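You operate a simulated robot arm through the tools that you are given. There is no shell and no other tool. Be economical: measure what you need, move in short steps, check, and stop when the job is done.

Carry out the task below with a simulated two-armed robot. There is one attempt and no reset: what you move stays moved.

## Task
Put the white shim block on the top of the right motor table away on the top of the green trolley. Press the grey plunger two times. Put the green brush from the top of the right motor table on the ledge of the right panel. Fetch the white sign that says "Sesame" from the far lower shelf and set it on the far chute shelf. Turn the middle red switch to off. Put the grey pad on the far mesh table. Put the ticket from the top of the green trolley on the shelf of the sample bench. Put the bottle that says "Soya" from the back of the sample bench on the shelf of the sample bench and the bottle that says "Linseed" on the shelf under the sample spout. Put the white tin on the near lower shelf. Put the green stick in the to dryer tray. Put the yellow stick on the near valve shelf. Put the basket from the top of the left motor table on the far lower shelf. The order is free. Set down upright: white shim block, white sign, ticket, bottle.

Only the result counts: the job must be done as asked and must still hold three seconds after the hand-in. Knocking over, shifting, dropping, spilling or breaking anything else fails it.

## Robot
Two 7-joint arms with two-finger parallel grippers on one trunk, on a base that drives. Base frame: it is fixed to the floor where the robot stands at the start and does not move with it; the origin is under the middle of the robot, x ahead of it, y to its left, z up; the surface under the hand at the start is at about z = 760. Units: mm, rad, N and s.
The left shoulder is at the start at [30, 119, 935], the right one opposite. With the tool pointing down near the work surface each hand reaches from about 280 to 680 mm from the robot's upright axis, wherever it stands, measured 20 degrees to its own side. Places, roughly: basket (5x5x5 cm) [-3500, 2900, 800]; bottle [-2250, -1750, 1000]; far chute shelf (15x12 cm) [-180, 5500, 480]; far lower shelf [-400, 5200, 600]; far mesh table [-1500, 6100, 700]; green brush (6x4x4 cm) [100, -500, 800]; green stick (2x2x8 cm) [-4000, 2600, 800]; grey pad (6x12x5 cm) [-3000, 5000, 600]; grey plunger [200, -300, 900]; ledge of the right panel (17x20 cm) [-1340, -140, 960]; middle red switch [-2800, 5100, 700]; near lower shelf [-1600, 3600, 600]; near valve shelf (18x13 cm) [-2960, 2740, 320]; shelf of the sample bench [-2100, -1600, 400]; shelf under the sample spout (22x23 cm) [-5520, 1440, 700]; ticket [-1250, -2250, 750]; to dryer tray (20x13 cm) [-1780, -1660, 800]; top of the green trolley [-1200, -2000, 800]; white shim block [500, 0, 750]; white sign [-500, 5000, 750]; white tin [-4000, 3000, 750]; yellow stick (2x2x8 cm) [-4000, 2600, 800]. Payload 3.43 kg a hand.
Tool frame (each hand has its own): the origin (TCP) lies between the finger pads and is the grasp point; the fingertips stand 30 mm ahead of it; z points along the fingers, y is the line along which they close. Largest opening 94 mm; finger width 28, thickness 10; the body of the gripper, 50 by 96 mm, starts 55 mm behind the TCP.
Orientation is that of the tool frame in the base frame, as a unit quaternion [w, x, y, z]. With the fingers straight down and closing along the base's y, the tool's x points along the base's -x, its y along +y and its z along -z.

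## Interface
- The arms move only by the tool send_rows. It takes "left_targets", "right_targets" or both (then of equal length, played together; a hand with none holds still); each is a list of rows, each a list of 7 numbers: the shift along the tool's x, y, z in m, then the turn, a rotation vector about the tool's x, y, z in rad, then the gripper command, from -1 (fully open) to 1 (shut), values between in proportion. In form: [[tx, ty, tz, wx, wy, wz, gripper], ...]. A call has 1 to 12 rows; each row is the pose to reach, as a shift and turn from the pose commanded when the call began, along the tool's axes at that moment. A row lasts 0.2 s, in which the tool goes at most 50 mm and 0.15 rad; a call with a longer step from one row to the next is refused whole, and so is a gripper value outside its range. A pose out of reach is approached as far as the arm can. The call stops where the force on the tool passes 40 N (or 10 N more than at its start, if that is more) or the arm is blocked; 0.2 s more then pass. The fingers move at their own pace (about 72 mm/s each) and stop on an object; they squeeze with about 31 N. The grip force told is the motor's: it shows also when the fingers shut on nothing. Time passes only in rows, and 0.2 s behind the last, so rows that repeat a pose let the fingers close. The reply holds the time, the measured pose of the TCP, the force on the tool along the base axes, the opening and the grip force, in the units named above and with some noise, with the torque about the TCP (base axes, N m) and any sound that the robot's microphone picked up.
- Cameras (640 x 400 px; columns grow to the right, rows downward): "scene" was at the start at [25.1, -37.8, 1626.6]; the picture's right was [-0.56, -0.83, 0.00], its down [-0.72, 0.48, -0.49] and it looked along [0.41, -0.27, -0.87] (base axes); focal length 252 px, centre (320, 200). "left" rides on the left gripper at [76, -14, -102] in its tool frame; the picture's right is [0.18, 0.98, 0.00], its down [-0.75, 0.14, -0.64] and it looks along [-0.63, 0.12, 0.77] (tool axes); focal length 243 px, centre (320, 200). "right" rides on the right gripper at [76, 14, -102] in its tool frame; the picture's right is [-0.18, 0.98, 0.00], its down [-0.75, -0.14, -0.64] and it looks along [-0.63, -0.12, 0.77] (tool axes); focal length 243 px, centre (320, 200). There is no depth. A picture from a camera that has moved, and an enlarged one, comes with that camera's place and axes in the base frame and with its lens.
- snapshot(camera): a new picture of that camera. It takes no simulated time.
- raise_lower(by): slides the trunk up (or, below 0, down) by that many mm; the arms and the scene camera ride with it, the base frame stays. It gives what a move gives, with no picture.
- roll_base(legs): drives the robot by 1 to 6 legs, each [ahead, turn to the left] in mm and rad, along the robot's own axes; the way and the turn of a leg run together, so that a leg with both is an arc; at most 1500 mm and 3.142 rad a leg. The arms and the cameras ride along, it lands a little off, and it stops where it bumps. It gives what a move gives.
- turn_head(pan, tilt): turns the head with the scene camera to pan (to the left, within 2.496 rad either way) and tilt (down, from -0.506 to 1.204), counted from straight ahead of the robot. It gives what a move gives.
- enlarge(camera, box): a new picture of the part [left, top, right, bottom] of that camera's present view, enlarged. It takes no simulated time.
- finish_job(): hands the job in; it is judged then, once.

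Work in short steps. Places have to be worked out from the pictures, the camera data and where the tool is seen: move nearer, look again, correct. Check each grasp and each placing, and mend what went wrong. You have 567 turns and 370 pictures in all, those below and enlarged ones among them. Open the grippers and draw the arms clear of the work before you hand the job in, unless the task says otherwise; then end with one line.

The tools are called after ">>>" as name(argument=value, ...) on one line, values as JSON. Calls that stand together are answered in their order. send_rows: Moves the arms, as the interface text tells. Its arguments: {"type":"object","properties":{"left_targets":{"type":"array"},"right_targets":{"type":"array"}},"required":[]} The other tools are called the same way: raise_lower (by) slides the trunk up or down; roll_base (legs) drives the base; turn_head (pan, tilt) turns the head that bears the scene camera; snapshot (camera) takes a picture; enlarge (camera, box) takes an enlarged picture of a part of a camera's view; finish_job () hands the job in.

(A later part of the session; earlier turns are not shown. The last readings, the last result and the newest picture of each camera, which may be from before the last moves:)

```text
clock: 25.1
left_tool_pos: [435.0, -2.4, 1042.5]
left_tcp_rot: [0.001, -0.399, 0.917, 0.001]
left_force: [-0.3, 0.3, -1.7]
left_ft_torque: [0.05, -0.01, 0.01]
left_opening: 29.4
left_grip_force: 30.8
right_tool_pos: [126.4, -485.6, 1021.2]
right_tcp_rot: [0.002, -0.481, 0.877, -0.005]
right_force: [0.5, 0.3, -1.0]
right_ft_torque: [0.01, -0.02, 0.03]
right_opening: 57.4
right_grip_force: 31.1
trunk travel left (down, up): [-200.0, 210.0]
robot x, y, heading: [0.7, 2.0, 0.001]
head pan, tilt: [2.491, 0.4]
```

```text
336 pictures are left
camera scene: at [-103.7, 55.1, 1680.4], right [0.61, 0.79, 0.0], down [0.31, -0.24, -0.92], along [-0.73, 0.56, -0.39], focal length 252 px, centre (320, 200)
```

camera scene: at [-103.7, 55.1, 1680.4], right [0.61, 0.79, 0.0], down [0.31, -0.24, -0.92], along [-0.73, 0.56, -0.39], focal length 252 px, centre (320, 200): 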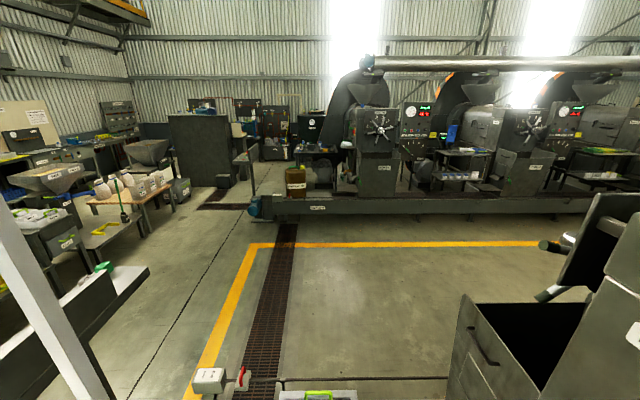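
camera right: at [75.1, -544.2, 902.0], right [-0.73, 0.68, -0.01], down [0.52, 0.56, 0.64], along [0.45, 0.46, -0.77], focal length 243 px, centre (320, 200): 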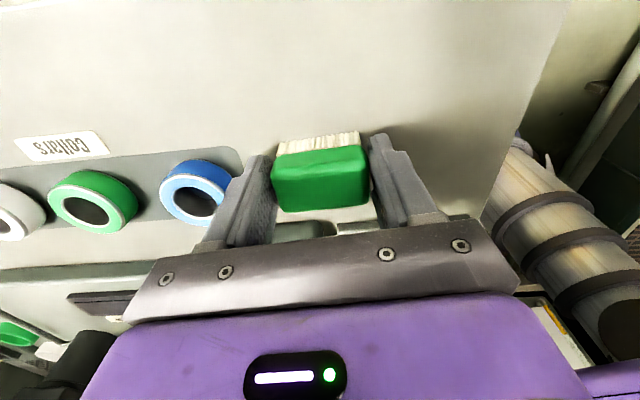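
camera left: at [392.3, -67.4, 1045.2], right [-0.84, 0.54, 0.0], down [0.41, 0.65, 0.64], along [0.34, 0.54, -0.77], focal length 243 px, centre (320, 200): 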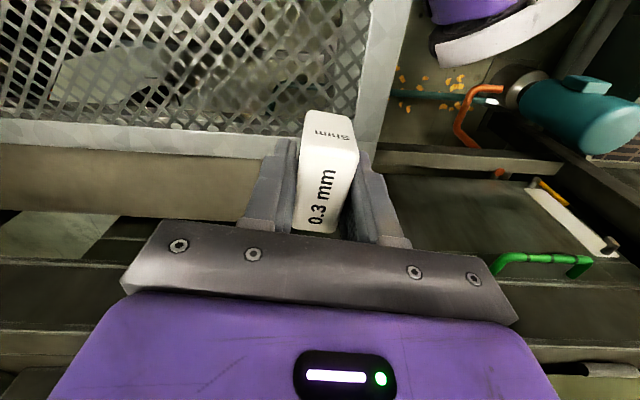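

A big workshop. I zoom in on the ledge-like object behind the robot and on the trolley/bench.

>>> enlarge(camera="scene", box=[0, 150, 260, 400])

>>> turn_head(pan=-2.49, tilt=0.7)

>>> enlarge(camera="scene", box=[310, 100, 560, 300])

>>> enlarge(camera="scene", box=[130, 0, 390, 200])

```text
1.60 times, centred on (130, 275) of scene
camera zoom: at [-103.7, 55.1, 1680.4], right [0.61, 0.79, 0.0], down [0.31, -0.24, -0.92], along [-0.73, 0.56, -0.39], focal length 403 px, centre (624, 80)
```

zoom: 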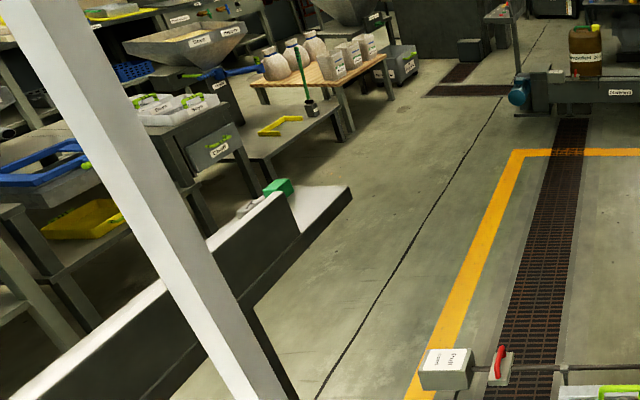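

```text
clock: 29.1
left_tool_pos: [435.7, -2.3, 1041.4]
left_tcp_rot: [0.0, -0.398, 0.917, 0.0]
left_force: [0.6, 0.4, -1.6]
left_ft_torque: [0.0, -0.01, 0.01]
left_opening: 29.8
left_grip_force: 30.8
right_tool_pos: [127.4, -484.8, 1022.6]
right_tcp_rot: [0.003, -0.48, 0.877, -0.005]
right_force: [-0.3, -0.1, -1.4]
right_ft_torque: [0.0, 0.01, 0.0]
right_opening: 57.5
right_grip_force: 31.1
trunk travel left (down, up): [-200.0, 210.0]
robot x, y, heading: [-3.6, -6.8, -0.001]
head pan, tilt: [-2.491, 0.7]
```

```text
2.00 times, centred on (435, 200) of scene
camera zoom: at [-97.6, -52.6, 1653.6], right [-0.61, 0.8, 0.0], down [0.51, 0.39, -0.76], along [-0.61, -0.46, -0.64], focal length 503 px, centre (90, 200)
```

zoom: 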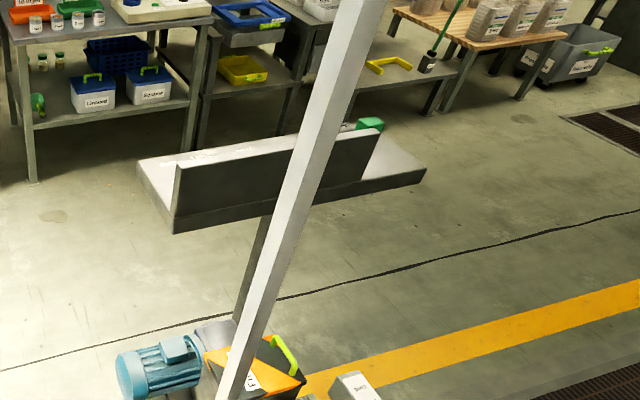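

```text
2.00 times, centred on (260, 100) of scene
camera zoom: at [-97.6, -52.6, 1653.6], right [-0.61, 0.8, 0.0], down [0.51, 0.39, -0.76], along [-0.61, -0.46, -0.64], focal length 503 px, centre (440, 400)
```

zoom: 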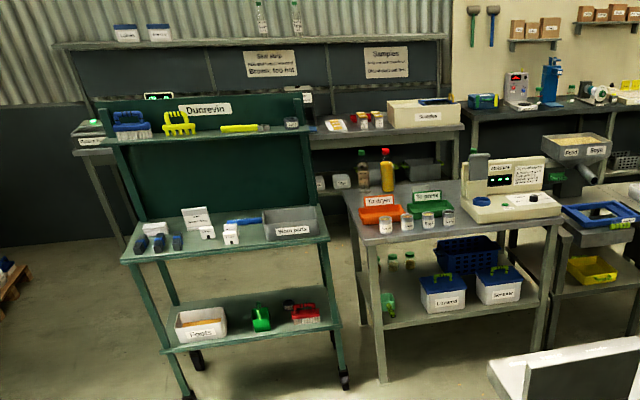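

The panel is on a post at about (-1050, -250), its ledge faces the bench side. I back away from the table, turn and drive around toward the clear floor, in view of the bench.

>>> roll_base(legs=[[-250, 0], [0, -2.147], [1150, 0]])

>>> turn_head(pan=0, tilt=0.6)

>>> snapshot(camera="scene")

>>> turn_head(pan=-1.5, tilt=0.6)

>>> snapshot(camera="scene")

```text
clock: 34.1
left_tool_pos: [-176.0, -428.9, 1042.6]
left_tcp_rot: [0.0, 0.281, 0.96, 0.001]
left_force: [0.9, 0.5, -0.9]
left_ft_torque: [0.01, -0.02, 0.0]
left_opening: 29.8
left_grip_force: 31.1
right_tool_pos: [-705.1, -223.9, 1025.1]
right_tcp_rot: [-0.004, 0.171, 0.985, -0.015]
right_force: [-3.1, -5.4, -2.6]
right_ft_torque: [0.4, -0.38, 0.49]
right_opening: 57.5
right_grip_force: 30.7
trunk travel left (down, up): [-200.0, 210.0]
robot x, y, heading: [-251.6, -0.2, -1.392]
head pan, tilt: [-2.491, 0.7]
stopped in leg 2: the force on the tool passed its limit at 80 N (the readings are from after the stop); the commanded pose is now the measured one
```

```text
clock: 36.4
left_tool_pos: [-175.9, -429.0, 1040.2]
left_tcp_rot: [0.0, 0.282, 0.959, 0.001]
left_force: [0.0, 0.1, -1.2]
left_ft_torque: [-0.01, -0.01, 0.01]
left_opening: 29.8
left_grip_force: 31.1
right_tool_pos: [-703.5, -223.3, 1024.6]
right_tcp_rot: [-0.006, 0.173, 0.985, -0.014]
right_force: [-2.8, -9.3, -0.8]
right_ft_torque: [1.01, -0.36, 0.87]
right_opening: 57.7
right_grip_force: 31.4
trunk travel left (down, up): [-200.0, 210.0]
robot x, y, heading: [-247.5, -0.1, -1.388]
head pan, tilt: [0.0, 0.6]
```

```text
332 pictures are left
camera scene: at [-241.5, -60.7, 1662.1], right [-0.98, -0.18, 0.0], down [-0.1, 0.56, -0.82], along [0.15, -0.81, -0.57], focal length 252 px, centre (320, 200)
```

scene: 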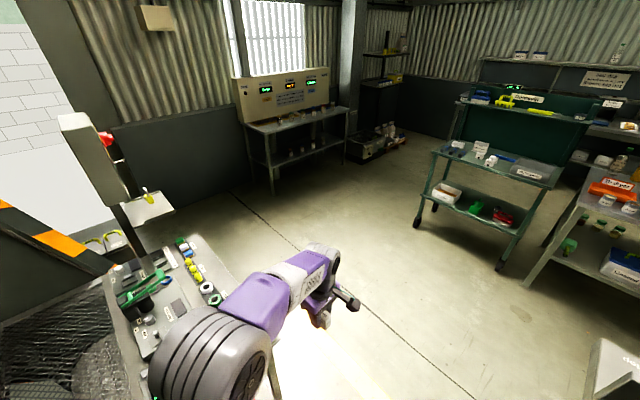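

```text
clock: 38.0
left_tool_pos: [-175.5, -429.0, 1041.2]
left_tcp_rot: [0.0, 0.281, 0.96, 0.001]
left_force: [-0.7, -0.2, -0.6]
left_ft_torque: [0.01, -0.01, 0.03]
left_opening: 30.0
left_grip_force: 31.4
right_tool_pos: [-705.5, -223.7, 1024.2]
right_tcp_rot: [-0.005, 0.172, 0.985, -0.013]
right_force: [-4.2, -11.2, 0.1]
right_ft_torque: [1.09, -0.35, 0.96]
right_opening: 57.5
right_grip_force: 31.0
trunk travel left (down, up): [-200.0, 210.0]
robot x, y, heading: [-250.3, 1.9, -1.39]
head pan, tilt: [-1.499, 0.6]
```

```text
331 pictures are left
camera scene: at [-342.9, 4.2, 1662.2], right [-0.25, 0.97, 0.0], down [0.55, 0.14, -0.82], along [-0.8, -0.21, -0.57], focal length 252 px, centre (320, 200)
```

scene: 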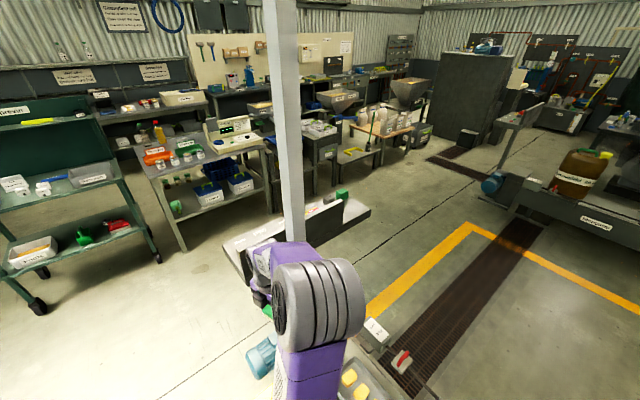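

The right hand touched the pole (now located near (-756, -172)). I turn back a bit and check the hand.

>>> roll_base(legs=[[0, 0.4]])

>>> snapshot(camera="scene")

>>> snapshot(camera="right")

```text
clock: 39.6
left_tool_pos: [-15.3, -365.3, 1041.1]
left_tcp_rot: [0.0, 0.087, 0.996, 0.0]
left_force: [-0.2, -0.7, -0.5]
left_ft_torque: [-0.01, -0.02, -0.04]
left_opening: 29.6
left_grip_force: 31.2
right_tool_pos: [-582.9, -380.8, 1025.0]
right_tcp_rot: [-0.002, -0.024, 1.0, -0.015]
right_force: [-0.3, -0.4, -0.5]
right_ft_torque: [-0.04, 0.02, 0.04]
right_opening: 57.5
right_grip_force: 31.3
trunk travel left (down, up): [-200.0, 210.0]
robot x, y, heading: [-249.0, 1.8, -0.996]
head pan, tilt: [-1.499, 0.6]
```

```text
330 pictures are left
camera scene: at [-337.6, -29.5, 1662.2], right [-0.6, 0.8, 0.0], down [0.45, 0.34, -0.83], along [-0.66, -0.5, -0.56], focal length 252 px, centre (320, 200)
```

scene: 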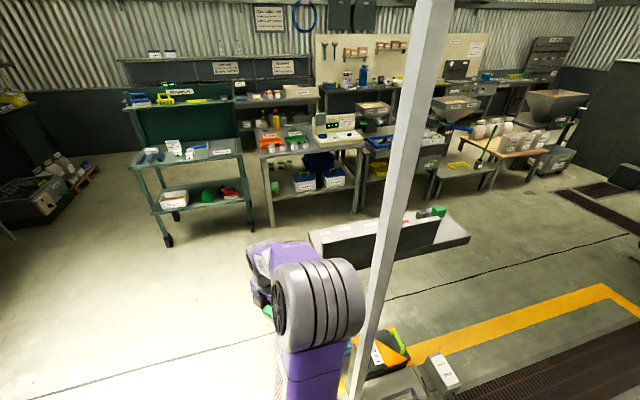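

```text
329 pictures are left
camera right: at [-659.0, -367.5, 1127.3], right [0.14, 0.99, -0.03], down [0.76, -0.08, 0.64], along [0.63, -0.11, -0.77], focal length 243 px, centre (320, 200)
```

right: 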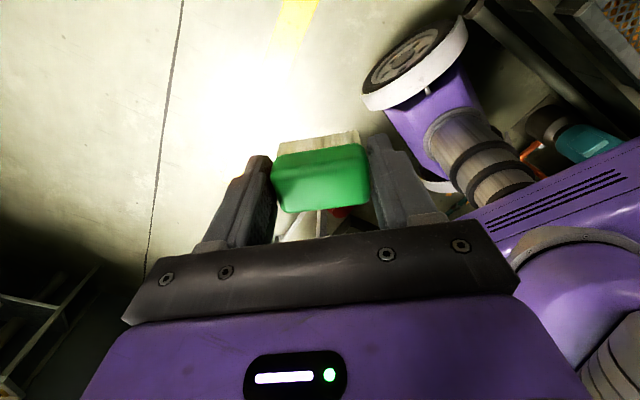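

Brush still held. I bring the right hand in front of the robot so that it no longer sweeps wide.

>>> send_rows(right_targets=[[-0.045, -0.01, 0, 0, 0, 0, 1], [-0.09, -0.02, 0, 0, 0, 0, 1], [-0.135, -0.03, 0, 0, 0, 0, 1], [-0.18, -0.04, 0, 0, 0, 0, 1], [-0.225, -0.05, 0, 0, 0, 0, 1], [-0.27, -0.06, 0, 0, 0, 0, 1], [-0.3, -0.07, 0, 0, 0, 0, 1]])

>>> roll_base(legs=[[0, -0.9], [800, 0]])

>>> turn_head(pan=-1.0, tilt=0.7)

>>> snapshot(camera="scene")

```text
clock: 41.2
left_tool_pos: [-15.1, -366.7, 1042.0]
left_tcp_rot: [0.0, 0.087, 0.996, 0.0]
left_force: [1.1, -0.3, -1.1]
left_ft_torque: [0.03, 0.02, 0.01]
left_opening: 29.7
left_grip_force: 30.8
right_tool_pos: [-278.1, -434.8, 1026.7]
right_tcp_rot: [-0.002, -0.025, 1.0, -0.014]
right_force: [0.4, -0.4, -0.1]
right_ft_torque: [0.02, 0.01, 0.01]
right_opening: 57.4
right_grip_force: 30.9
trunk travel left (down, up): [-200.0, 210.0]
robot x, y, heading: [-252.1, 0.9, -0.997]
head pan, tilt: [-1.499, 0.6]
```

```text
clock: 47.8
left_tool_pos: [-664.4, -1170.2, 1041.7]
left_tcp_rot: [0.0, 0.519, 0.855, 0.0]
left_force: [-1.0, 0.6, -0.1]
left_ft_torque: [-0.01, -0.02, 0.04]
left_opening: 29.8
left_grip_force: 31.1
right_tool_pos: [-879.1, -1003.0, 1027.4]
right_tcp_rot: [-0.008, 0.422, 0.907, -0.013]
right_force: [-0.5, -0.1, -1.0]
right_ft_torque: [0.01, 0.0, -0.01]
right_opening: 57.6
right_grip_force: 30.9
trunk travel left (down, up): [-200.0, 210.0]
robot x, y, heading: [-513.3, -763.0, -1.911]
head pan, tilt: [-1.499, 0.6]
```

```text
clock: 48.8
left_tool_pos: [-665.3, -1169.8, 1040.8]
left_tcp_rot: [0.0, 0.519, 0.855, 0.0]
left_force: [-0.6, 0.3, -0.6]
left_ft_torque: [0.01, 0.01, 0.06]
left_opening: 29.6
left_grip_force: 31.0
right_tool_pos: [-878.9, -1002.0, 1029.0]
right_tcp_rot: [-0.009, 0.421, 0.907, -0.012]
right_force: [-0.9, 0.0, -0.2]
right_ft_torque: [-0.02, 0.01, 0.0]
right_opening: 57.5
right_grip_force: 30.6
trunk travel left (down, up): [-200.0, 210.0]
robot x, y, heading: [-515.1, -763.5, -1.909]
head pan, tilt: [-1.0, 0.7]
```

```text
328 pictures are left
camera scene: at [-588.6, -753.3, 1653.6], right [-0.23, 0.97, 0.0], down [0.63, 0.15, -0.77], along [-0.75, -0.17, -0.64], focal length 252 px, centre (320, 200)
```

scene: 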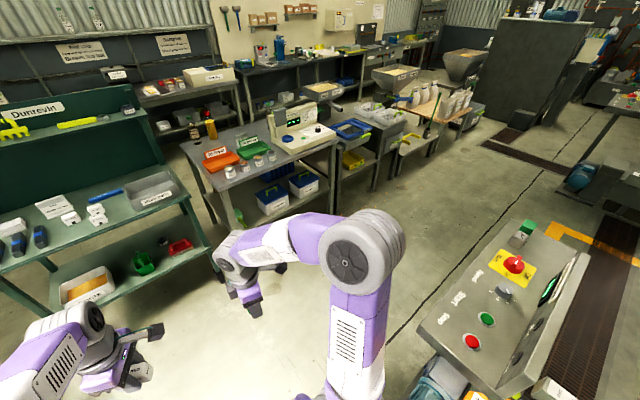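

Now the console is visible from its front; zoom in on it.

>>> enlarge(camera="scene", box=[410, 200, 610, 400])

>>> enlarge(camera="scene", box=[0, 80, 340, 300])

```text
2.00 times, centred on (510, 300) of scene
camera zoom: at [-588.6, -753.3, 1653.6], right [-0.23, 0.97, 0.0], down [0.63, 0.15, -0.77], along [-0.75, -0.17, -0.64], focal length 503 px, centre (-60, 0)
```

zoom: 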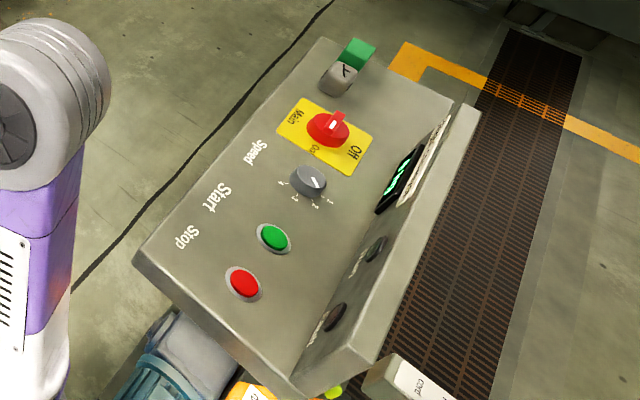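

```text
1.82 times, centred on (170, 190) of scene
camera zoom: at [-588.6, -753.3, 1653.6], right [-0.23, 0.97, 0.0], down [0.63, 0.15, -0.77], along [-0.75, -0.17, -0.64], focal length 458 px, centre (593, 218)
```

zoom: 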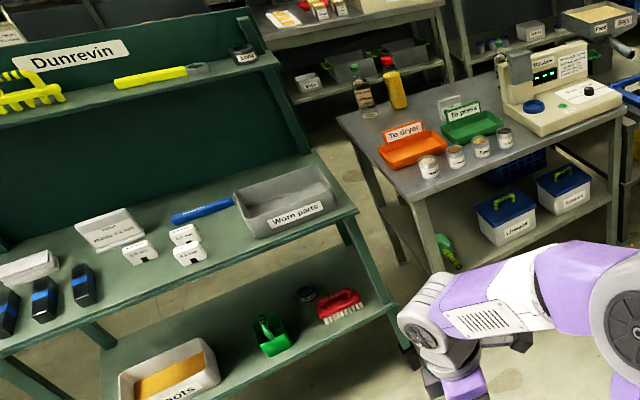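

The console carries switches; its right end looks like the ledge. I raise the trunk for clearance and drive round to face it from the bench side.

>>> raise_lower(by=150)

>>> roll_base(legs=[[250, 0], [0, -1.494], [950, 0], [0, -1.9]])

>>> turn_head(pan=0, tilt=0.8)

>>> snapshot(camera="scene")

```text
clock: 50.5
left_tool_pos: [-664.0, -1170.6, 1190.4]
left_tcp_rot: [0.0, 0.52, 0.854, 0.001]
left_force: [-0.5, -0.3, -0.9]
left_ft_torque: [0.02, 0.02, 0.01]
left_opening: 29.7
left_grip_force: 31.2
right_tool_pos: [-878.5, -1002.7, 1176.9]
right_tcp_rot: [-0.009, 0.422, 0.906, -0.013]
right_force: [-0.3, -0.2, 0.3]
right_ft_torque: [-0.01, 0.01, -0.05]
right_opening: 57.3
right_grip_force: 30.5
trunk travel left (down, up): [-350.0, 60.0]
robot x, y, heading: [-515.4, -761.3, -1.915]
head pan, tilt: [-1.0, 0.7]
```

```text
clock: 65.1
left_tool_pos: [-1254.8, -376.2, 1191.2]
left_tcp_rot: [0.0, 0.772, -0.636, -0.001]
left_force: [-0.9, -0.7, -0.8]
left_ft_torque: [0.04, 0.03, 0.04]
left_opening: 29.6
left_grip_force: 30.9
right_tool_pos: [-1096.5, -597.4, 1177.1]
right_tcp_rot: [-0.011, 0.838, -0.545, 0.01]
right_force: [0.1, 1.0, -0.1]
right_ft_torque: [-0.04, 0.02, -0.03]
right_opening: 57.5
right_grip_force: 31.1
trunk travel left (down, up): [-350.0, 60.0]
robot x, y, heading: [-1511.7, -726.5, 0.943]
head pan, tilt: [-1.0, 0.7]
```

```text
clock: 66.4
left_tool_pos: [-1255.6, -377.0, 1191.3]
left_tcp_rot: [0.0, 0.772, -0.635, 0.0]
left_force: [0.3, 0.3, -0.1]
left_ft_torque: [-0.03, -0.03, -0.02]
left_opening: 29.6
left_grip_force: 31.5
right_tool_pos: [-1094.9, -598.5, 1178.2]
right_tcp_rot: [-0.011, 0.838, -0.545, 0.01]
right_force: [-0.6, 0.0, -0.5]
right_ft_torque: [-0.04, 0.0, 0.0]
right_opening: 57.5
right_grip_force: 30.8
trunk travel left (down, up): [-350.0, 60.0]
robot x, y, heading: [-1511.3, -724.9, 0.937]
head pan, tilt: [0.0, 0.799]
```

```text
325 pictures are left
camera scene: at [-1482.1, -687.6, 1795.3], right [0.81, -0.59, 0.0], down [-0.42, -0.58, -0.7], along [0.41, 0.56, -0.72], focal length 252 px, centre (320, 200)
```

scene: 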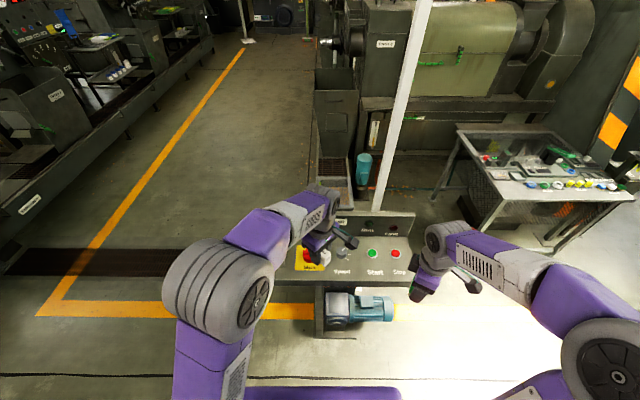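

The left arm hides the console's left end. I move the left hand aside and look again.

>>> send_rows(left_targets=[[-0.007, 0.04, 0, 0, 0, 0, 1], [-0.014, 0.08, 0, 0, 0, 0, 1], [-0.021, 0.12, 0, 0, 0, 0, 1], [-0.028, 0.16, 0, 0, 0, 0, 1], [-0.035, 0.2, 0, 0, 0, 0, 1], [-0.044, 0.245, 0, 0, 0, 0, 1]])

>>> enlarge(camera="scene", box=[230, 180, 430, 340])

```text
clock: 67.8
left_tool_pos: [-1508.5, -380.7, 1190.5]
left_tcp_rot: [0.0, 0.772, -0.636, 0.0]
left_force: [0.8, 0.4, -0.3]
left_ft_torque: [-0.02, -0.01, -0.02]
left_opening: 29.6
left_grip_force: 30.6
right_tool_pos: [-1098.1, -598.6, 1178.5]
right_tcp_rot: [-0.012, 0.838, -0.545, 0.011]
right_force: [-0.4, 0.8, 0.2]
right_ft_torque: [0.0, -0.04, 0.01]
right_opening: 57.5
right_grip_force: 30.9
trunk travel left (down, up): [-350.0, 60.0]
robot x, y, heading: [-1509.4, -726.6, 0.948]
head pan, tilt: [0.0, 0.799]
```

```text
2.50 times, centred on (330, 260) of scene
camera zoom: at [-1485.1, -688.2, 1795.4], right [0.81, -0.59, 0.0], down [-0.42, -0.58, -0.7], along [0.41, 0.57, -0.72], focal length 629 px, centre (295, 50)
```

zoom: 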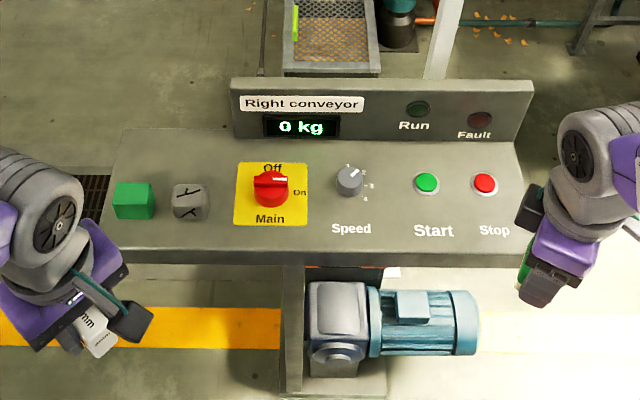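

The panel reads "Right conveyor"; its left end (z≈960, hint centre matches) is the ledge, with a green cube and a grey block at the front. Free space lies behind them at about (-1306, -123). I shift the robot so the right hand can reach.

>>> roll_base(legs=[[0, 1.15], [316, 0], [0, -1.15]])

>>> send_rows(right_targets=[[0, 0, 0, 0, 0, 0.14, 1], [0, 0, 0, 0, 0, 0.28, 1], [0, 0, 0, 0, 0, 0.42, 1], [0, 0, 0, 0, 0, 0.56, 1], [0, 0, 0, 0, 0, 0.7, 1], [0, 0, 0, 0, 0, 0.84, 1], [0, 0, 0, 0, 0, 0.98, 1], [0, 0, 0, 0, 0, 1.09, 1]])

>>> snapshot(camera="scene")

```text
clock: 75.6
left_tool_pos: [-1654.7, -107.0, 1190.2]
left_tcp_rot: [0.0, 0.767, -0.642, 0.0]
left_force: [-0.5, 0.0, -0.4]
left_ft_torque: [-0.05, -0.04, 0.0]
left_opening: 29.9
left_grip_force: 31.2
right_tool_pos: [-1247.7, -330.8, 1176.9]
right_tcp_rot: [-0.011, 0.834, -0.551, 0.011]
right_force: [-0.4, -0.4, -0.5]
right_ft_torque: [0.0, -0.04, -0.03]
right_opening: 57.7
right_grip_force: 31.3
trunk travel left (down, up): [-350.0, 60.0]
robot x, y, heading: [-1668.2, -455.2, 0.933]
head pan, tilt: [0.0, 0.799]
```

```text
clock: 77.4
left_tool_pos: [-1654.0, -106.7, 1189.8]
left_tcp_rot: [0.0, 0.767, -0.641, 0.0]
left_force: [-0.6, -0.7, -0.5]
left_ft_torque: [0.01, 0.01, 0.0]
left_opening: 29.5
left_grip_force: 30.5
right_tool_pos: [-1246.8, -331.1, 1176.9]
right_tcp_rot: [0.015, -0.427, 0.904, -0.003]
right_force: [-0.2, -0.1, -0.3]
right_ft_torque: [0.0, -0.01, -0.01]
right_opening: 57.4
right_grip_force: 30.4
trunk travel left (down, up): [-350.0, 60.0]
robot x, y, heading: [-1663.9, -456.3, 0.93]
head pan, tilt: [0.0, 0.799]
```

```text
323 pictures are left
camera scene: at [-1634.8, -414.5, 1795.3], right [0.8, -0.6, 0.0], down [-0.43, -0.57, -0.7], along [0.42, 0.56, -0.72], focal length 252 px, centre (320, 200)
```

scene: 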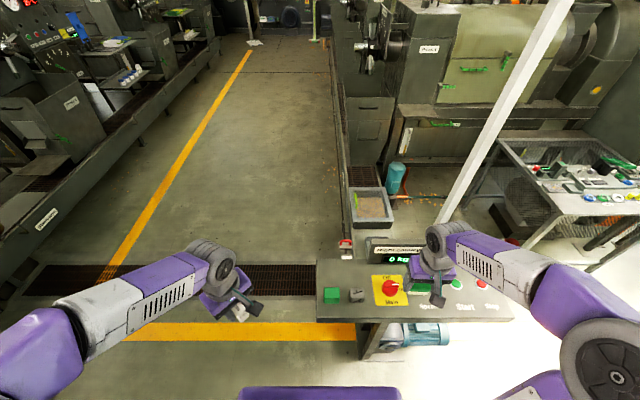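

>>> enlarge(camera="scene", box=[300, 230, 420, 330])

```text
4.00 times, centred on (360, 280) of scene
camera zoom: at [-1634.8, -414.5, 1795.3], right [0.8, -0.6, 0.0], down [-0.43, -0.57, -0.7], along [0.42, 0.56, -0.72], focal length 1007 px, centre (160, -120)
```

zoom: 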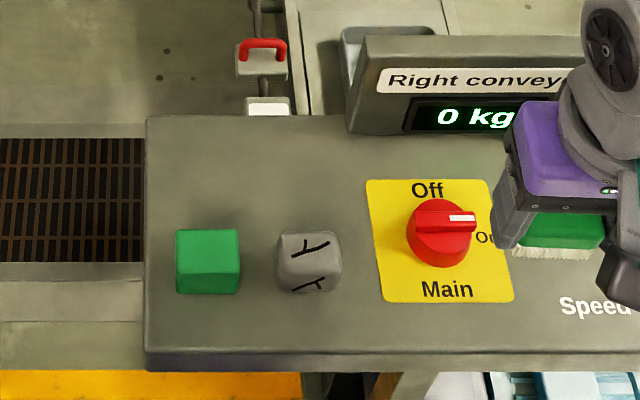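

Target on the free back area: (-1300, -112). I move the brush above it, then come down.

>>> send_rows(right_targets=[[-0.027, 0.036, 0, 0, 0, 0, 1], [-0.054, 0.072, 0, 0, 0, 0, 1], [-0.081, 0.108, 0, 0, 0, 0, 1], [-0.108, 0.144, 0, 0, 0, 0, 1], [-0.135, 0.18, 0, 0, 0, 0, 1], [-0.135, 0.18, 0.045, 0, 0, 0, 1], [-0.135, 0.18, 0.09, 0, 0, 0, 1], [-0.135, 0.18, 0.13, 0, 0, 0, 1]])

>>> enlarge(camera="scene", box=[300, 230, 420, 330])

>>> snapshot(camera="right")

```text
clock: 79.2
left_tool_pos: [-1653.7, -105.3, 1189.6]
left_tcp_rot: [0.001, 0.767, -0.641, -0.001]
left_force: [-0.2, 0.8, -0.5]
left_ft_torque: [0.01, 0.0, 0.02]
left_opening: 29.5
left_grip_force: 30.9
right_tool_pos: [-1296.3, -111.4, 1047.2]
right_tcp_rot: [0.015, -0.427, 0.904, -0.003]
right_force: [0.0, 0.0, -0.4]
right_ft_torque: [-0.02, 0.01, 0.0]
right_opening: 57.8
right_grip_force: 31.4
trunk travel left (down, up): [-350.0, 60.0]
robot x, y, heading: [-1667.7, -454.7, 0.93]
head pan, tilt: [0.0, 0.799]
```

```text
4.00 times, centred on (360, 280) of scene
camera zoom: at [-1634.2, -413.8, 1795.3], right [0.8, -0.6, 0.0], down [-0.43, -0.58, -0.7], along [0.42, 0.56, -0.72], focal length 1007 px, centre (160, -120)
```

zoom: 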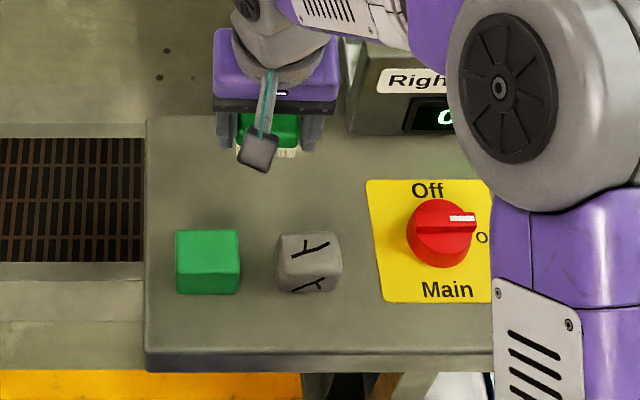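

```text
320 pictures are left
camera right: at [-1358.4, -163.2, 1147.5], right [-0.64, 0.77, -0.01], down [0.57, 0.49, 0.66], along [0.51, 0.42, -0.75], focal length 243 px, centre (320, 200)
```

right: 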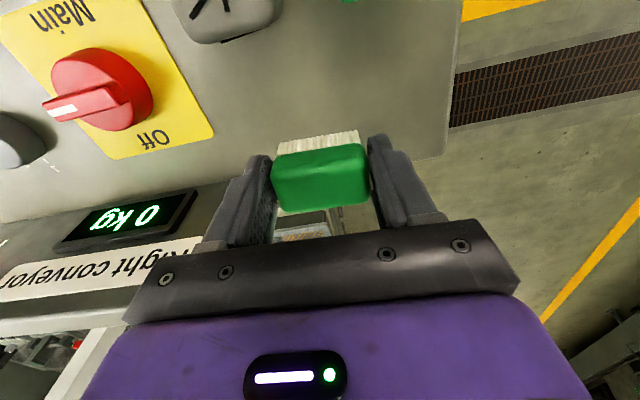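

Position good. Lower to the surface gently.

>>> send_rows(right_targets=[[0, 0, 0.02, 0, 0, 0, 1], [0, 0, 0.035, 0, 0, 0, 1], [0, 0, 0.042, 0, 0, 0, 1], [0, 0, 0.046, 0, 0, 0, 1], [0, 0, 0.049, 0, 0, 0, 1]])

>>> snapshot(camera="right")

```text
clock: 80.4
left_tool_pos: [-1654.4, -107.1, 1189.7]
left_tcp_rot: [0.0, 0.767, -0.642, 0.0]
left_force: [0.3, 0.1, -0.7]
left_ft_torque: [-0.02, 0.0, 0.01]
left_opening: 29.6
left_grip_force: 31.7
right_tool_pos: [-1295.1, -111.3, 998.0]
right_tcp_rot: [0.015, -0.427, 0.904, -0.002]
right_force: [0.3, 0.0, 0.0]
right_ft_torque: [-0.02, -0.02, -0.01]
right_opening: 57.8
right_grip_force: 31.1
trunk travel left (down, up): [-350.0, 60.0]
robot x, y, heading: [-1664.7, -452.6, 0.933]
head pan, tilt: [0.0, 0.799]
```

```text
319 pictures are left
camera right: at [-1357.2, -162.5, 1098.6], right [-0.64, 0.77, -0.01], down [0.57, 0.49, 0.66], along [0.51, 0.42, -0.75], focal length 243 px, centre (320, 200)
```

right: 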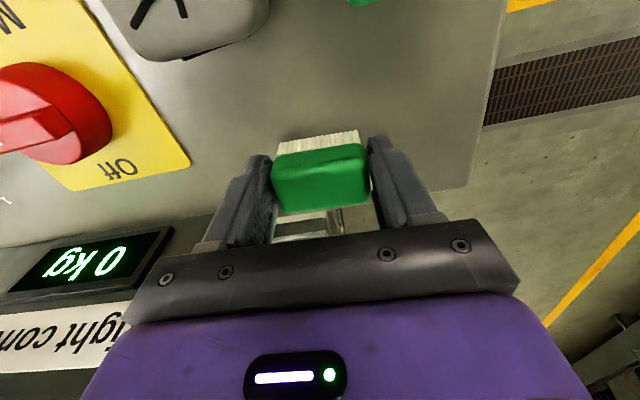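

No contact yet at 998; continue in small steps.

>>> send_rows(right_targets=[[0, 0, 0.004, 0, 0, 0, 1], [0, 0, 0.008, 0, 0, 0, 1], [0, 0, 0.012, 0, 0, 0, 1], [0, 0, 0.016, 0, 0, 0, 1], [0, 0, 0.02, 0, 0, 0, 1]])

```text
clock: 81.6
left_tool_pos: [-1656.2, -108.2, 1191.2]
left_tcp_rot: [-0.001, 0.767, -0.642, 0.0]
left_force: [-0.1, 0.0, -1.1]
left_ft_torque: [0.0, 0.0, 0.03]
left_opening: 29.9
left_grip_force: 30.9
right_tool_pos: [-1295.3, -110.5, 979.6]
right_tcp_rot: [0.018, -0.427, 0.904, 0.0]
right_force: [4.4, 0.8, 29.5]
right_ft_torque: [0.11, 0.46, -0.05]
right_opening: 57.7
right_grip_force: 30.6
trunk travel left (down, up): [-350.0, 60.0]
robot x, y, heading: [-1666.3, -455.6, 0.931]
head pan, tilt: [0.0, 0.799]
```

Contact. Ease up 2 mm, open and retreat upward.

>>> send_rows(right_targets=[[0, 0, -0.002, 0, 0, 0, 1], [0, 0, -0.002, 0, 0, 0, -0.7], [0, 0, -0.002, 0, 0, 0, -0.7], [0, 0, -0.03, 0, 0, 0, -0.7], [0, 0, -0.07, 0, 0, 0, -0.7], [0, 0, -0.115, 0, 0, 0, -0.7], [0, 0, -0.16, 0, 0, 0, -0.7], [0, 0, -0.2, 0, 0, 0, -0.7]])

>>> snapshot(camera="right")

```text
clock: 83.4
left_tool_pos: [-1653.4, -106.0, 1190.9]
left_tcp_rot: [0.0, 0.767, -0.642, 0.0]
left_force: [0.2, 0.4, -0.2]
left_ft_torque: [0.01, 0.01, -0.01]
left_opening: 29.8
left_grip_force: 31.3
right_tool_pos: [-1298.9, -113.4, 1180.2]
right_tcp_rot: [0.015, -0.427, 0.904, -0.004]
right_force: [0.0, -0.7, -0.1]
right_ft_torque: [0.01, 0.02, -0.03]
right_opening: 79.6
right_grip_force: 0.0
trunk travel left (down, up): [-350.0, 60.0]
robot x, y, heading: [-1663.1, -453.2, 0.93]
head pan, tilt: [0.0, 0.799]
```

```text
318 pictures are left
camera right: at [-1361.6, -164.8, 1281.0], right [-0.64, 0.77, -0.01], down [0.57, 0.49, 0.66], along [0.51, 0.42, -0.75], focal length 243 px, centre (320, 200)
```

right: 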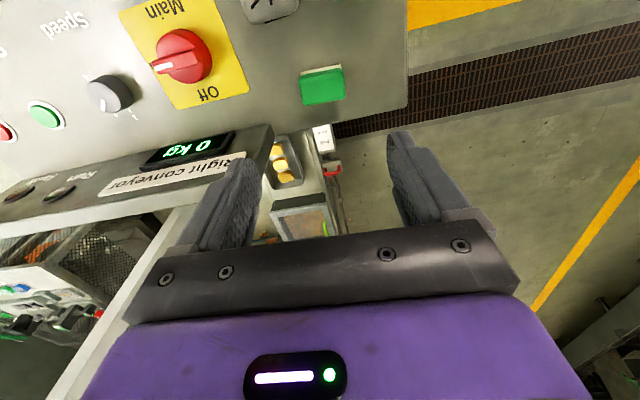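

The brush stands well on the ledge. Next I drive to stand well in front of the green trolley.

>>> roll_base(legs=[[0, -1.821], [790, 0], [780, 0], [0, -1.404]])

>>> turn_head(pan=0, tilt=0.7)

>>> snapshot(camera="scene")

```text
clock: 99.1
left_tool_pos: [-645.3, -1961.3, 1190.2]
left_tcp_rot: [0.0, 0.651, 0.759, 0.001]
left_force: [0.2, 0.9, -1.3]
left_ft_torque: [-0.04, 0.0, 0.03]
left_opening: 29.7
left_grip_force: 31.2
right_tool_pos: [-1000.2, -1946.0, 1180.7]
right_tcp_rot: [-0.003, 0.91, 0.415, -0.014]
right_force: [-0.6, -0.1, -0.2]
right_ft_torque: [-0.02, -0.01, 0.03]
right_opening: 80.0
right_grip_force: 0.0
trunk travel left (down, up): [-350.0, 60.0]
robot x, y, heading: [-622.5, -1613.2, -2.238]
head pan, tilt: [0.0, 0.799]
```

```text
clock: 99.8
left_tool_pos: [-645.3, -1961.0, 1190.0]
left_tcp_rot: [0.0, 0.651, 0.759, 0.0]
left_force: [0.2, 0.1, -0.2]
left_ft_torque: [0.0, -0.02, 0.03]
left_opening: 29.8
left_grip_force: 30.8
right_tool_pos: [-1000.6, -1944.5, 1179.2]
right_tcp_rot: [-0.003, 0.909, 0.416, -0.015]
right_force: [0.3, 0.9, -0.9]
right_ft_torque: [-0.03, 0.01, 0.02]
right_opening: 80.1
right_grip_force: 0.0
trunk travel left (down, up): [-350.0, 60.0]
robot x, y, heading: [-622.6, -1612.5, -2.237]
head pan, tilt: [0.0, 0.7]
```

```text
317 pictures are left
camera scene: at [-659.8, -1657.6, 1803.5], right [-0.79, 0.62, 0.0], down [0.4, 0.51, -0.76], along [-0.47, -0.6, -0.64], focal length 252 px, centre (320, 200)
```

scene: 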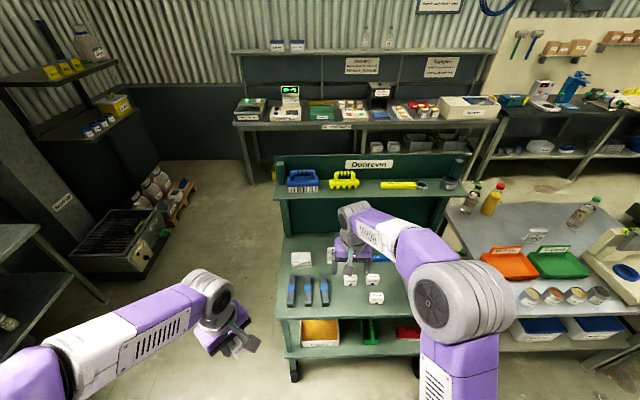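

I move the right hand aside to see the trolley top, then zoom.

>>> send_rows(right_targets=[[0.03, -0.035, 0, 0, 0, 0, -0.7], [0.06, -0.07, 0, 0, 0, 0, -0.7], [0.09, -0.105, 0, 0, 0, 0, -0.7], [0.12, -0.14, 0, 0, 0, 0, -0.7], [0.15, -0.175, 0, 0, 0, 0, -0.7]])

>>> enlarge(camera="scene", box=[260, 150, 480, 330])

>>> enlarge(camera="scene", box=[430, 160, 640, 340])

```text
clock: 101.0
left_tool_pos: [-646.5, -1960.3, 1189.4]
left_tcp_rot: [0.0, 0.651, 0.759, 0.0]
left_force: [-0.2, 0.9, -0.9]
left_ft_torque: [-0.04, -0.02, -0.02]
left_opening: 29.6
left_grip_force: 31.1
right_tool_pos: [-1033.7, -1714.5, 1178.7]
right_tcp_rot: [-0.002, 0.91, 0.415, -0.016]
right_force: [1.0, -0.3, 0.7]
right_ft_torque: [-0.05, 0.02, 0.0]
right_opening: 79.9
right_grip_force: 0.2
trunk travel left (down, up): [-350.0, 60.0]
robot x, y, heading: [-625.9, -1612.5, -2.232]
head pan, tilt: [0.0, 0.7]
```

```text
2.22 times, centred on (370, 240) of scene
camera zoom: at [-659.4, -1655.7, 1803.6], right [-0.79, 0.62, 0.0], down [0.4, 0.51, -0.77], along [-0.47, -0.6, -0.64], focal length 559 px, centre (209, 111)
```

zoom: 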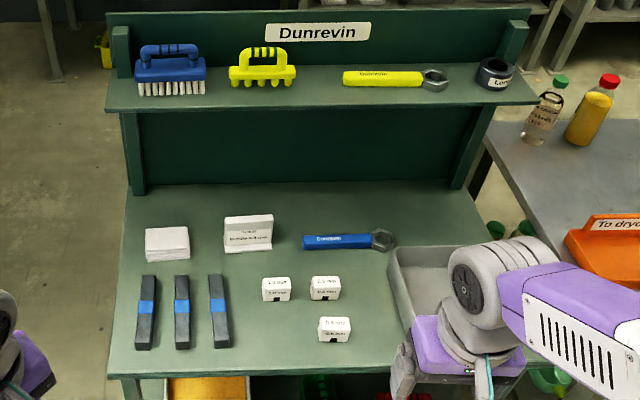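

```text
2.22 times, centred on (535, 250) of scene
camera zoom: at [-659.4, -1655.7, 1803.6], right [-0.79, 0.62, 0.0], down [0.4, 0.51, -0.77], along [-0.47, -0.6, -0.64], focal length 559 px, centre (-158, 89)
```

zoom: 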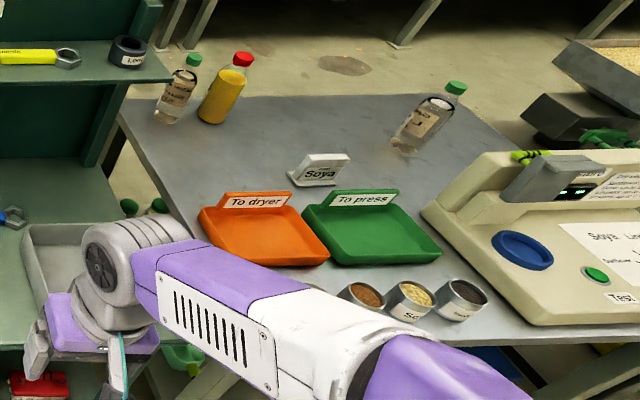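

>>> enlarge(camera="scene", box=[300, 220, 404, 310])

```text
4.44 times, centred on (352, 265) of scene
camera zoom: at [-659.4, -1655.7, 1803.6], right [-0.79, 0.62, 0.0], down [0.4, 0.51, -0.77], along [-0.47, -0.6, -0.64], focal length 1118 px, centre (178, -89)
```

zoom: 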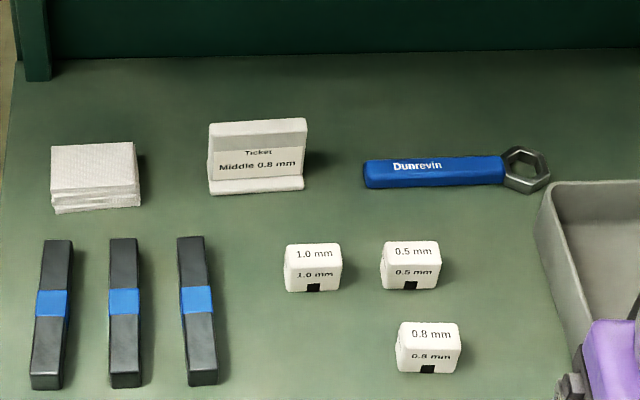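

The trolley holds three like shims (text up) and the upright ticket "Middle 0.8 mm". A free place for our shim is left of the 0.8 shim. I shift the robot to the right.

>>> roll_base(legs=[[0, -0.765], [247, 0], [0, 0.765]])

>>> snapshot(camera="scene")

```text
clock: 106.8
left_tool_pos: [-889.4, -1995.6, 1190.5]
left_tcp_rot: [0.0, 0.651, 0.759, 0.0]
left_force: [1.0, 0.0, 0.1]
left_ft_torque: [0.03, -0.01, 0.0]
left_opening: 29.5
left_grip_force: 31.0
right_tool_pos: [-1276.2, -1750.0, 1179.6]
right_tcp_rot: [-0.003, 0.91, 0.415, -0.015]
right_force: [-0.4, 0.3, 0.6]
right_ft_torque: [0.02, -0.02, -0.01]
right_opening: 79.8
right_grip_force: 0.0
trunk travel left (down, up): [-350.0, 60.0]
robot x, y, heading: [-869.0, -1648.1, -2.24]
head pan, tilt: [0.0, 0.7]
```

```text
313 pictures are left
camera scene: at [-902.8, -1692.2, 1803.6], right [-0.79, 0.62, 0.0], down [0.4, 0.51, -0.76], along [-0.47, -0.6, -0.64], focal length 252 px, centre (320, 200)
```

scene: 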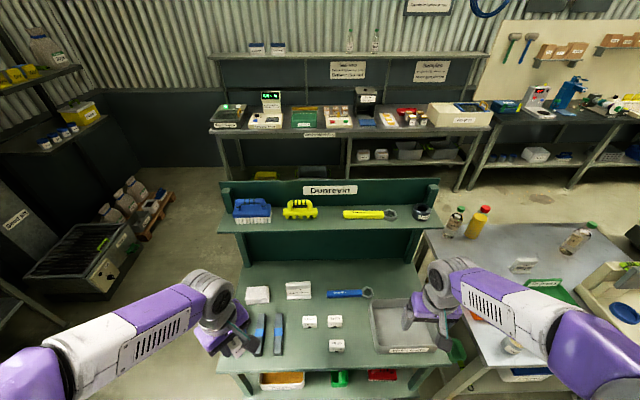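

Surface height z≈797 by triangulation. I bring the shim over the free spot (-1098, -2002), squaring the hand, and go partway down.

>>> send_rows(left_targets=[[0.004, -0.035, 0, 0, 0, 0.14, 1], [0.008, -0.07, 0, 0, 0, 0.28, 1], [0.012, -0.105, 0, 0, 0, 0.42, 1], [0.016, -0.14, 0, 0, 0, 0.56, 1], [0.02, -0.175, 0, 0, 0, 0.7, 1], [0.026, -0.207, 0, 0, 0, 0.82, 1], [0.026, -0.207, 0.045, 0, 0, 0.82, 1], [0.026, -0.207, 0.09, 0, 0, 0.82, 1], [0.026, -0.207, 0.135, 0, 0, 0.82, 1], [0.026, -0.207, 0.18, 0, 0, 0.82, 1], [0.026, -0.207, 0.225, 0, 0, 0.82, 1], [0.026, -0.207, 0.265, 0, 0, 0.82, 1]])

>>> snapshot(camera="left")

>>> enlarge(camera="scene", box=[220, 250, 420, 400])

```text
clock: 109.4
left_tool_pos: [-1098.5, -2001.2, 923.8]
left_tcp_rot: [0.0, 0.9, 0.437, -0.001]
left_force: [-0.9, 0.4, -0.3]
left_ft_torque: [0.02, -0.02, 0.0]
left_opening: 29.6
left_grip_force: 31.3
right_tool_pos: [-1277.4, -1751.1, 1178.7]
right_tcp_rot: [-0.004, 0.91, 0.415, -0.015]
right_force: [0.1, 0.3, 0.0]
right_ft_torque: [-0.01, -0.02, -0.03]
right_opening: 79.6
right_grip_force: 0.0
trunk travel left (down, up): [-350.0, 60.0]
robot x, y, heading: [-868.9, -1645.5, -2.237]
head pan, tilt: [0.0, 0.7]
```

```text
312 pictures are left
camera left: at [-1062.3, -1933.0, 1027.4], right [0.89, -0.46, 0.0], down [-0.35, -0.68, 0.64], along [-0.3, -0.57, -0.77], focal length 243 px, centre (320, 200)
```

left: 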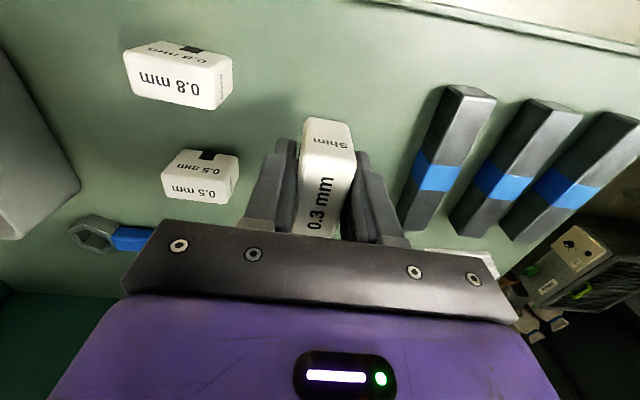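

```text
2.67 times, centred on (320, 325) of scene
camera zoom: at [-903.7, -1692.7, 1803.5], right [-0.79, 0.62, 0.0], down [0.4, 0.51, -0.76], along [-0.47, -0.6, -0.64], focal length 671 px, centre (320, -133)
```

zoom: 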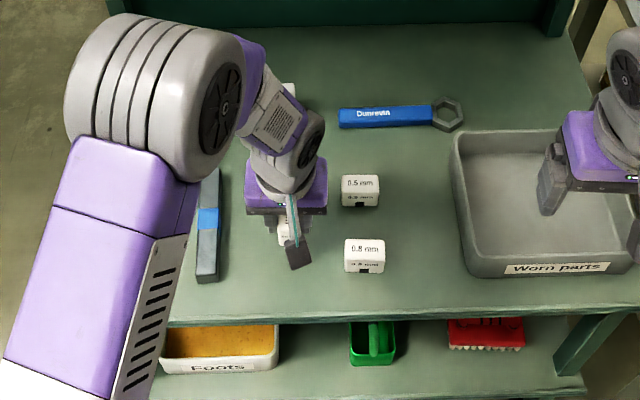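

Clear of neighbours. Lower to just above the shelf and then slowly to contact.

>>> send_rows(left_targets=[[0, 0, 0.04, 0, 0, 0, 1], [0, 0, 0.075, 0, 0, 0, 1], [0, 0, 0.086, 0, 0, 0, 1], [0, 0, 0.09, 0, 0, 0, 1], [0, 0, 0.094, 0, 0, 0, 1], [0, 0, 0.097, 0, 0, 0, 1]])

```text
clock: 110.2
left_tool_pos: [-1098.1, -2000.2, 849.8]
left_tcp_rot: [0.0, 0.9, 0.436, 0.0]
left_force: [7.7, 5.4, 22.4]
left_ft_torque: [0.35, -0.02, -0.09]
left_opening: 29.4
left_grip_force: 30.9
right_tool_pos: [-1276.1, -1749.5, 1179.5]
right_tcp_rot: [-0.003, 0.91, 0.415, -0.016]
right_force: [-0.9, 0.5, -0.1]
right_ft_torque: [-0.01, 0.0, 0.02]
right_opening: 80.0
right_grip_force: 0.1
trunk travel left (down, up): [-350.0, 60.0]
robot x, y, heading: [-870.6, -1650.9, -2.237]
head pan, tilt: [0.0, 0.7]
stopped in row 3 (left hand): the force on the tool passed its limit at 59 N (the readings are from after the stop); the commanded pose is now the measured one
```

Contact came earlier than expected, at 850. I look before letting go.

>>> snapshot(camera="left")

>>> enlarge(camera="scene", box=[220, 250, 420, 400])

>>> snapshot(camera="right")

```text
310 pictures are left
camera left: at [-1062.1, -1931.8, 953.0], right [0.89, -0.46, 0.0], down [-0.36, -0.68, 0.64], along [-0.3, -0.57, -0.77], focal length 243 px, centre (320, 200)
```

left: 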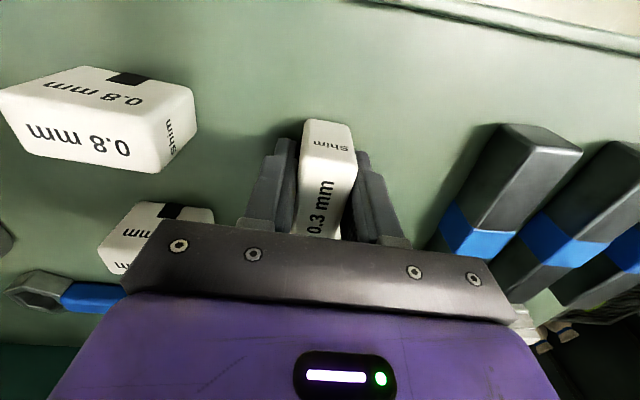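

```text
2.67 times, centred on (320, 325) of scene
camera zoom: at [-901.5, -1690.7, 1803.8], right [-0.79, 0.62, 0.0], down [0.4, 0.51, -0.77], along [-0.47, -0.6, -0.64], focal length 671 px, centre (320, -133)
```

zoom: 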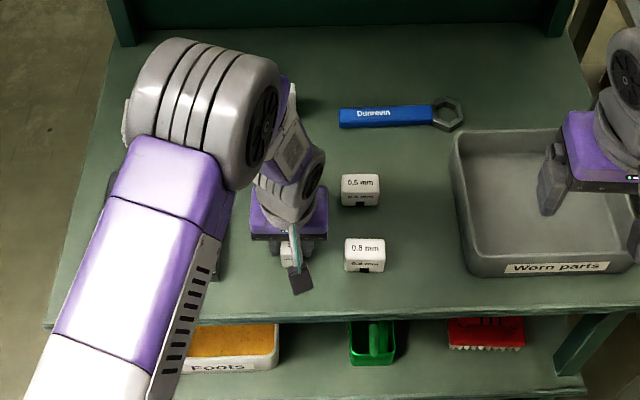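

```text
308 pictures are left
camera right: at [-1211.6, -1701.8, 1280.0], right [0.62, -0.78, -0.01], down [-0.58, -0.47, 0.66], along [-0.53, -0.41, -0.75], focal length 243 px, centre (320, 200)
```

right: 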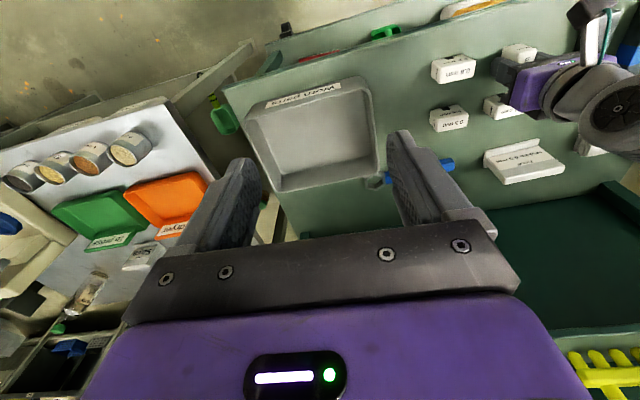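

I verify that this is shelf contact by lifting 6 mm and touching down again slowly.

>>> send_rows(left_targets=[[0, 0, -0.006, 0, 0, 0, 1], [0, 0, -0.006, 0, 0, 0, 1]])

>>> send_rows(left_targets=[[0, 0, 0.002, 0, 0, 0, 1], [0, 0, 0.004, 0, 0, 0, 1], [0, 0, 0.005, 0, 0, 0, 1]])

>>> enlarge(camera="right", box=[400, 20, 640, 180])

```text
clock: 110.8
left_tool_pos: [-1098.3, -2001.7, 854.5]
left_tcp_rot: [0.001, 0.9, 0.436, -0.002]
left_force: [0.6, 0.4, -1.2]
left_ft_torque: [0.01, 0.01, 0.0]
left_opening: 29.8
left_grip_force: 31.6
right_tool_pos: [-1276.4, -1751.9, 1179.1]
right_tcp_rot: [-0.003, 0.91, 0.415, -0.015]
right_force: [-0.4, 0.5, 0.7]
right_ft_torque: [0.0, 0.03, -0.01]
right_opening: 79.7
right_grip_force: 0.0
trunk travel left (down, up): [-350.0, 60.0]
robot x, y, heading: [-871.6, -1648.8, -2.238]
head pan, tilt: [0.0, 0.7]
```

```text
clock: 111.5
left_tool_pos: [-1097.4, -2002.2, 850.7]
left_tcp_rot: [0.001, 0.9, 0.437, -0.002]
left_force: [2.1, -0.6, 3.4]
left_ft_torque: [0.09, -0.04, -0.02]
left_opening: 29.5
left_grip_force: 31.1
right_tool_pos: [-1275.9, -1751.0, 1179.2]
right_tcp_rot: [-0.003, 0.91, 0.415, -0.014]
right_force: [0.3, -0.4, 0.0]
right_ft_torque: [0.0, 0.02, -0.01]
right_opening: 79.8
right_grip_force: 0.0
trunk travel left (down, up): [-350.0, 60.0]
robot x, y, heading: [-870.0, -1648.2, -2.24]
head pan, tilt: [0.0, 0.7]
```

```text
2.50 times, centred on (520, 100) of right
camera zoom: at [-1212.3, -1702.6, 1279.6], right [0.62, -0.78, -0.01], down [-0.58, -0.47, 0.66], along [-0.53, -0.4, -0.75], focal length 606 px, centre (-180, 450)
```

zoom: 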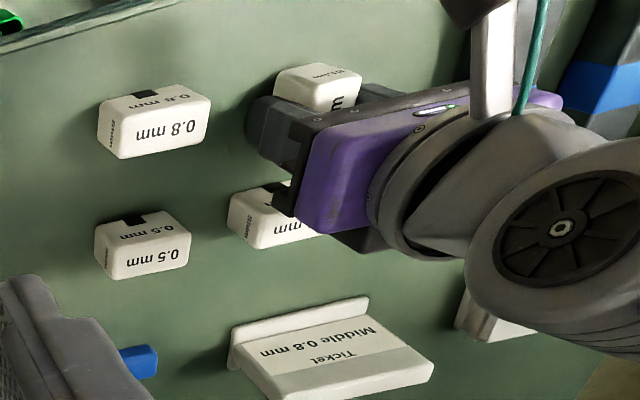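

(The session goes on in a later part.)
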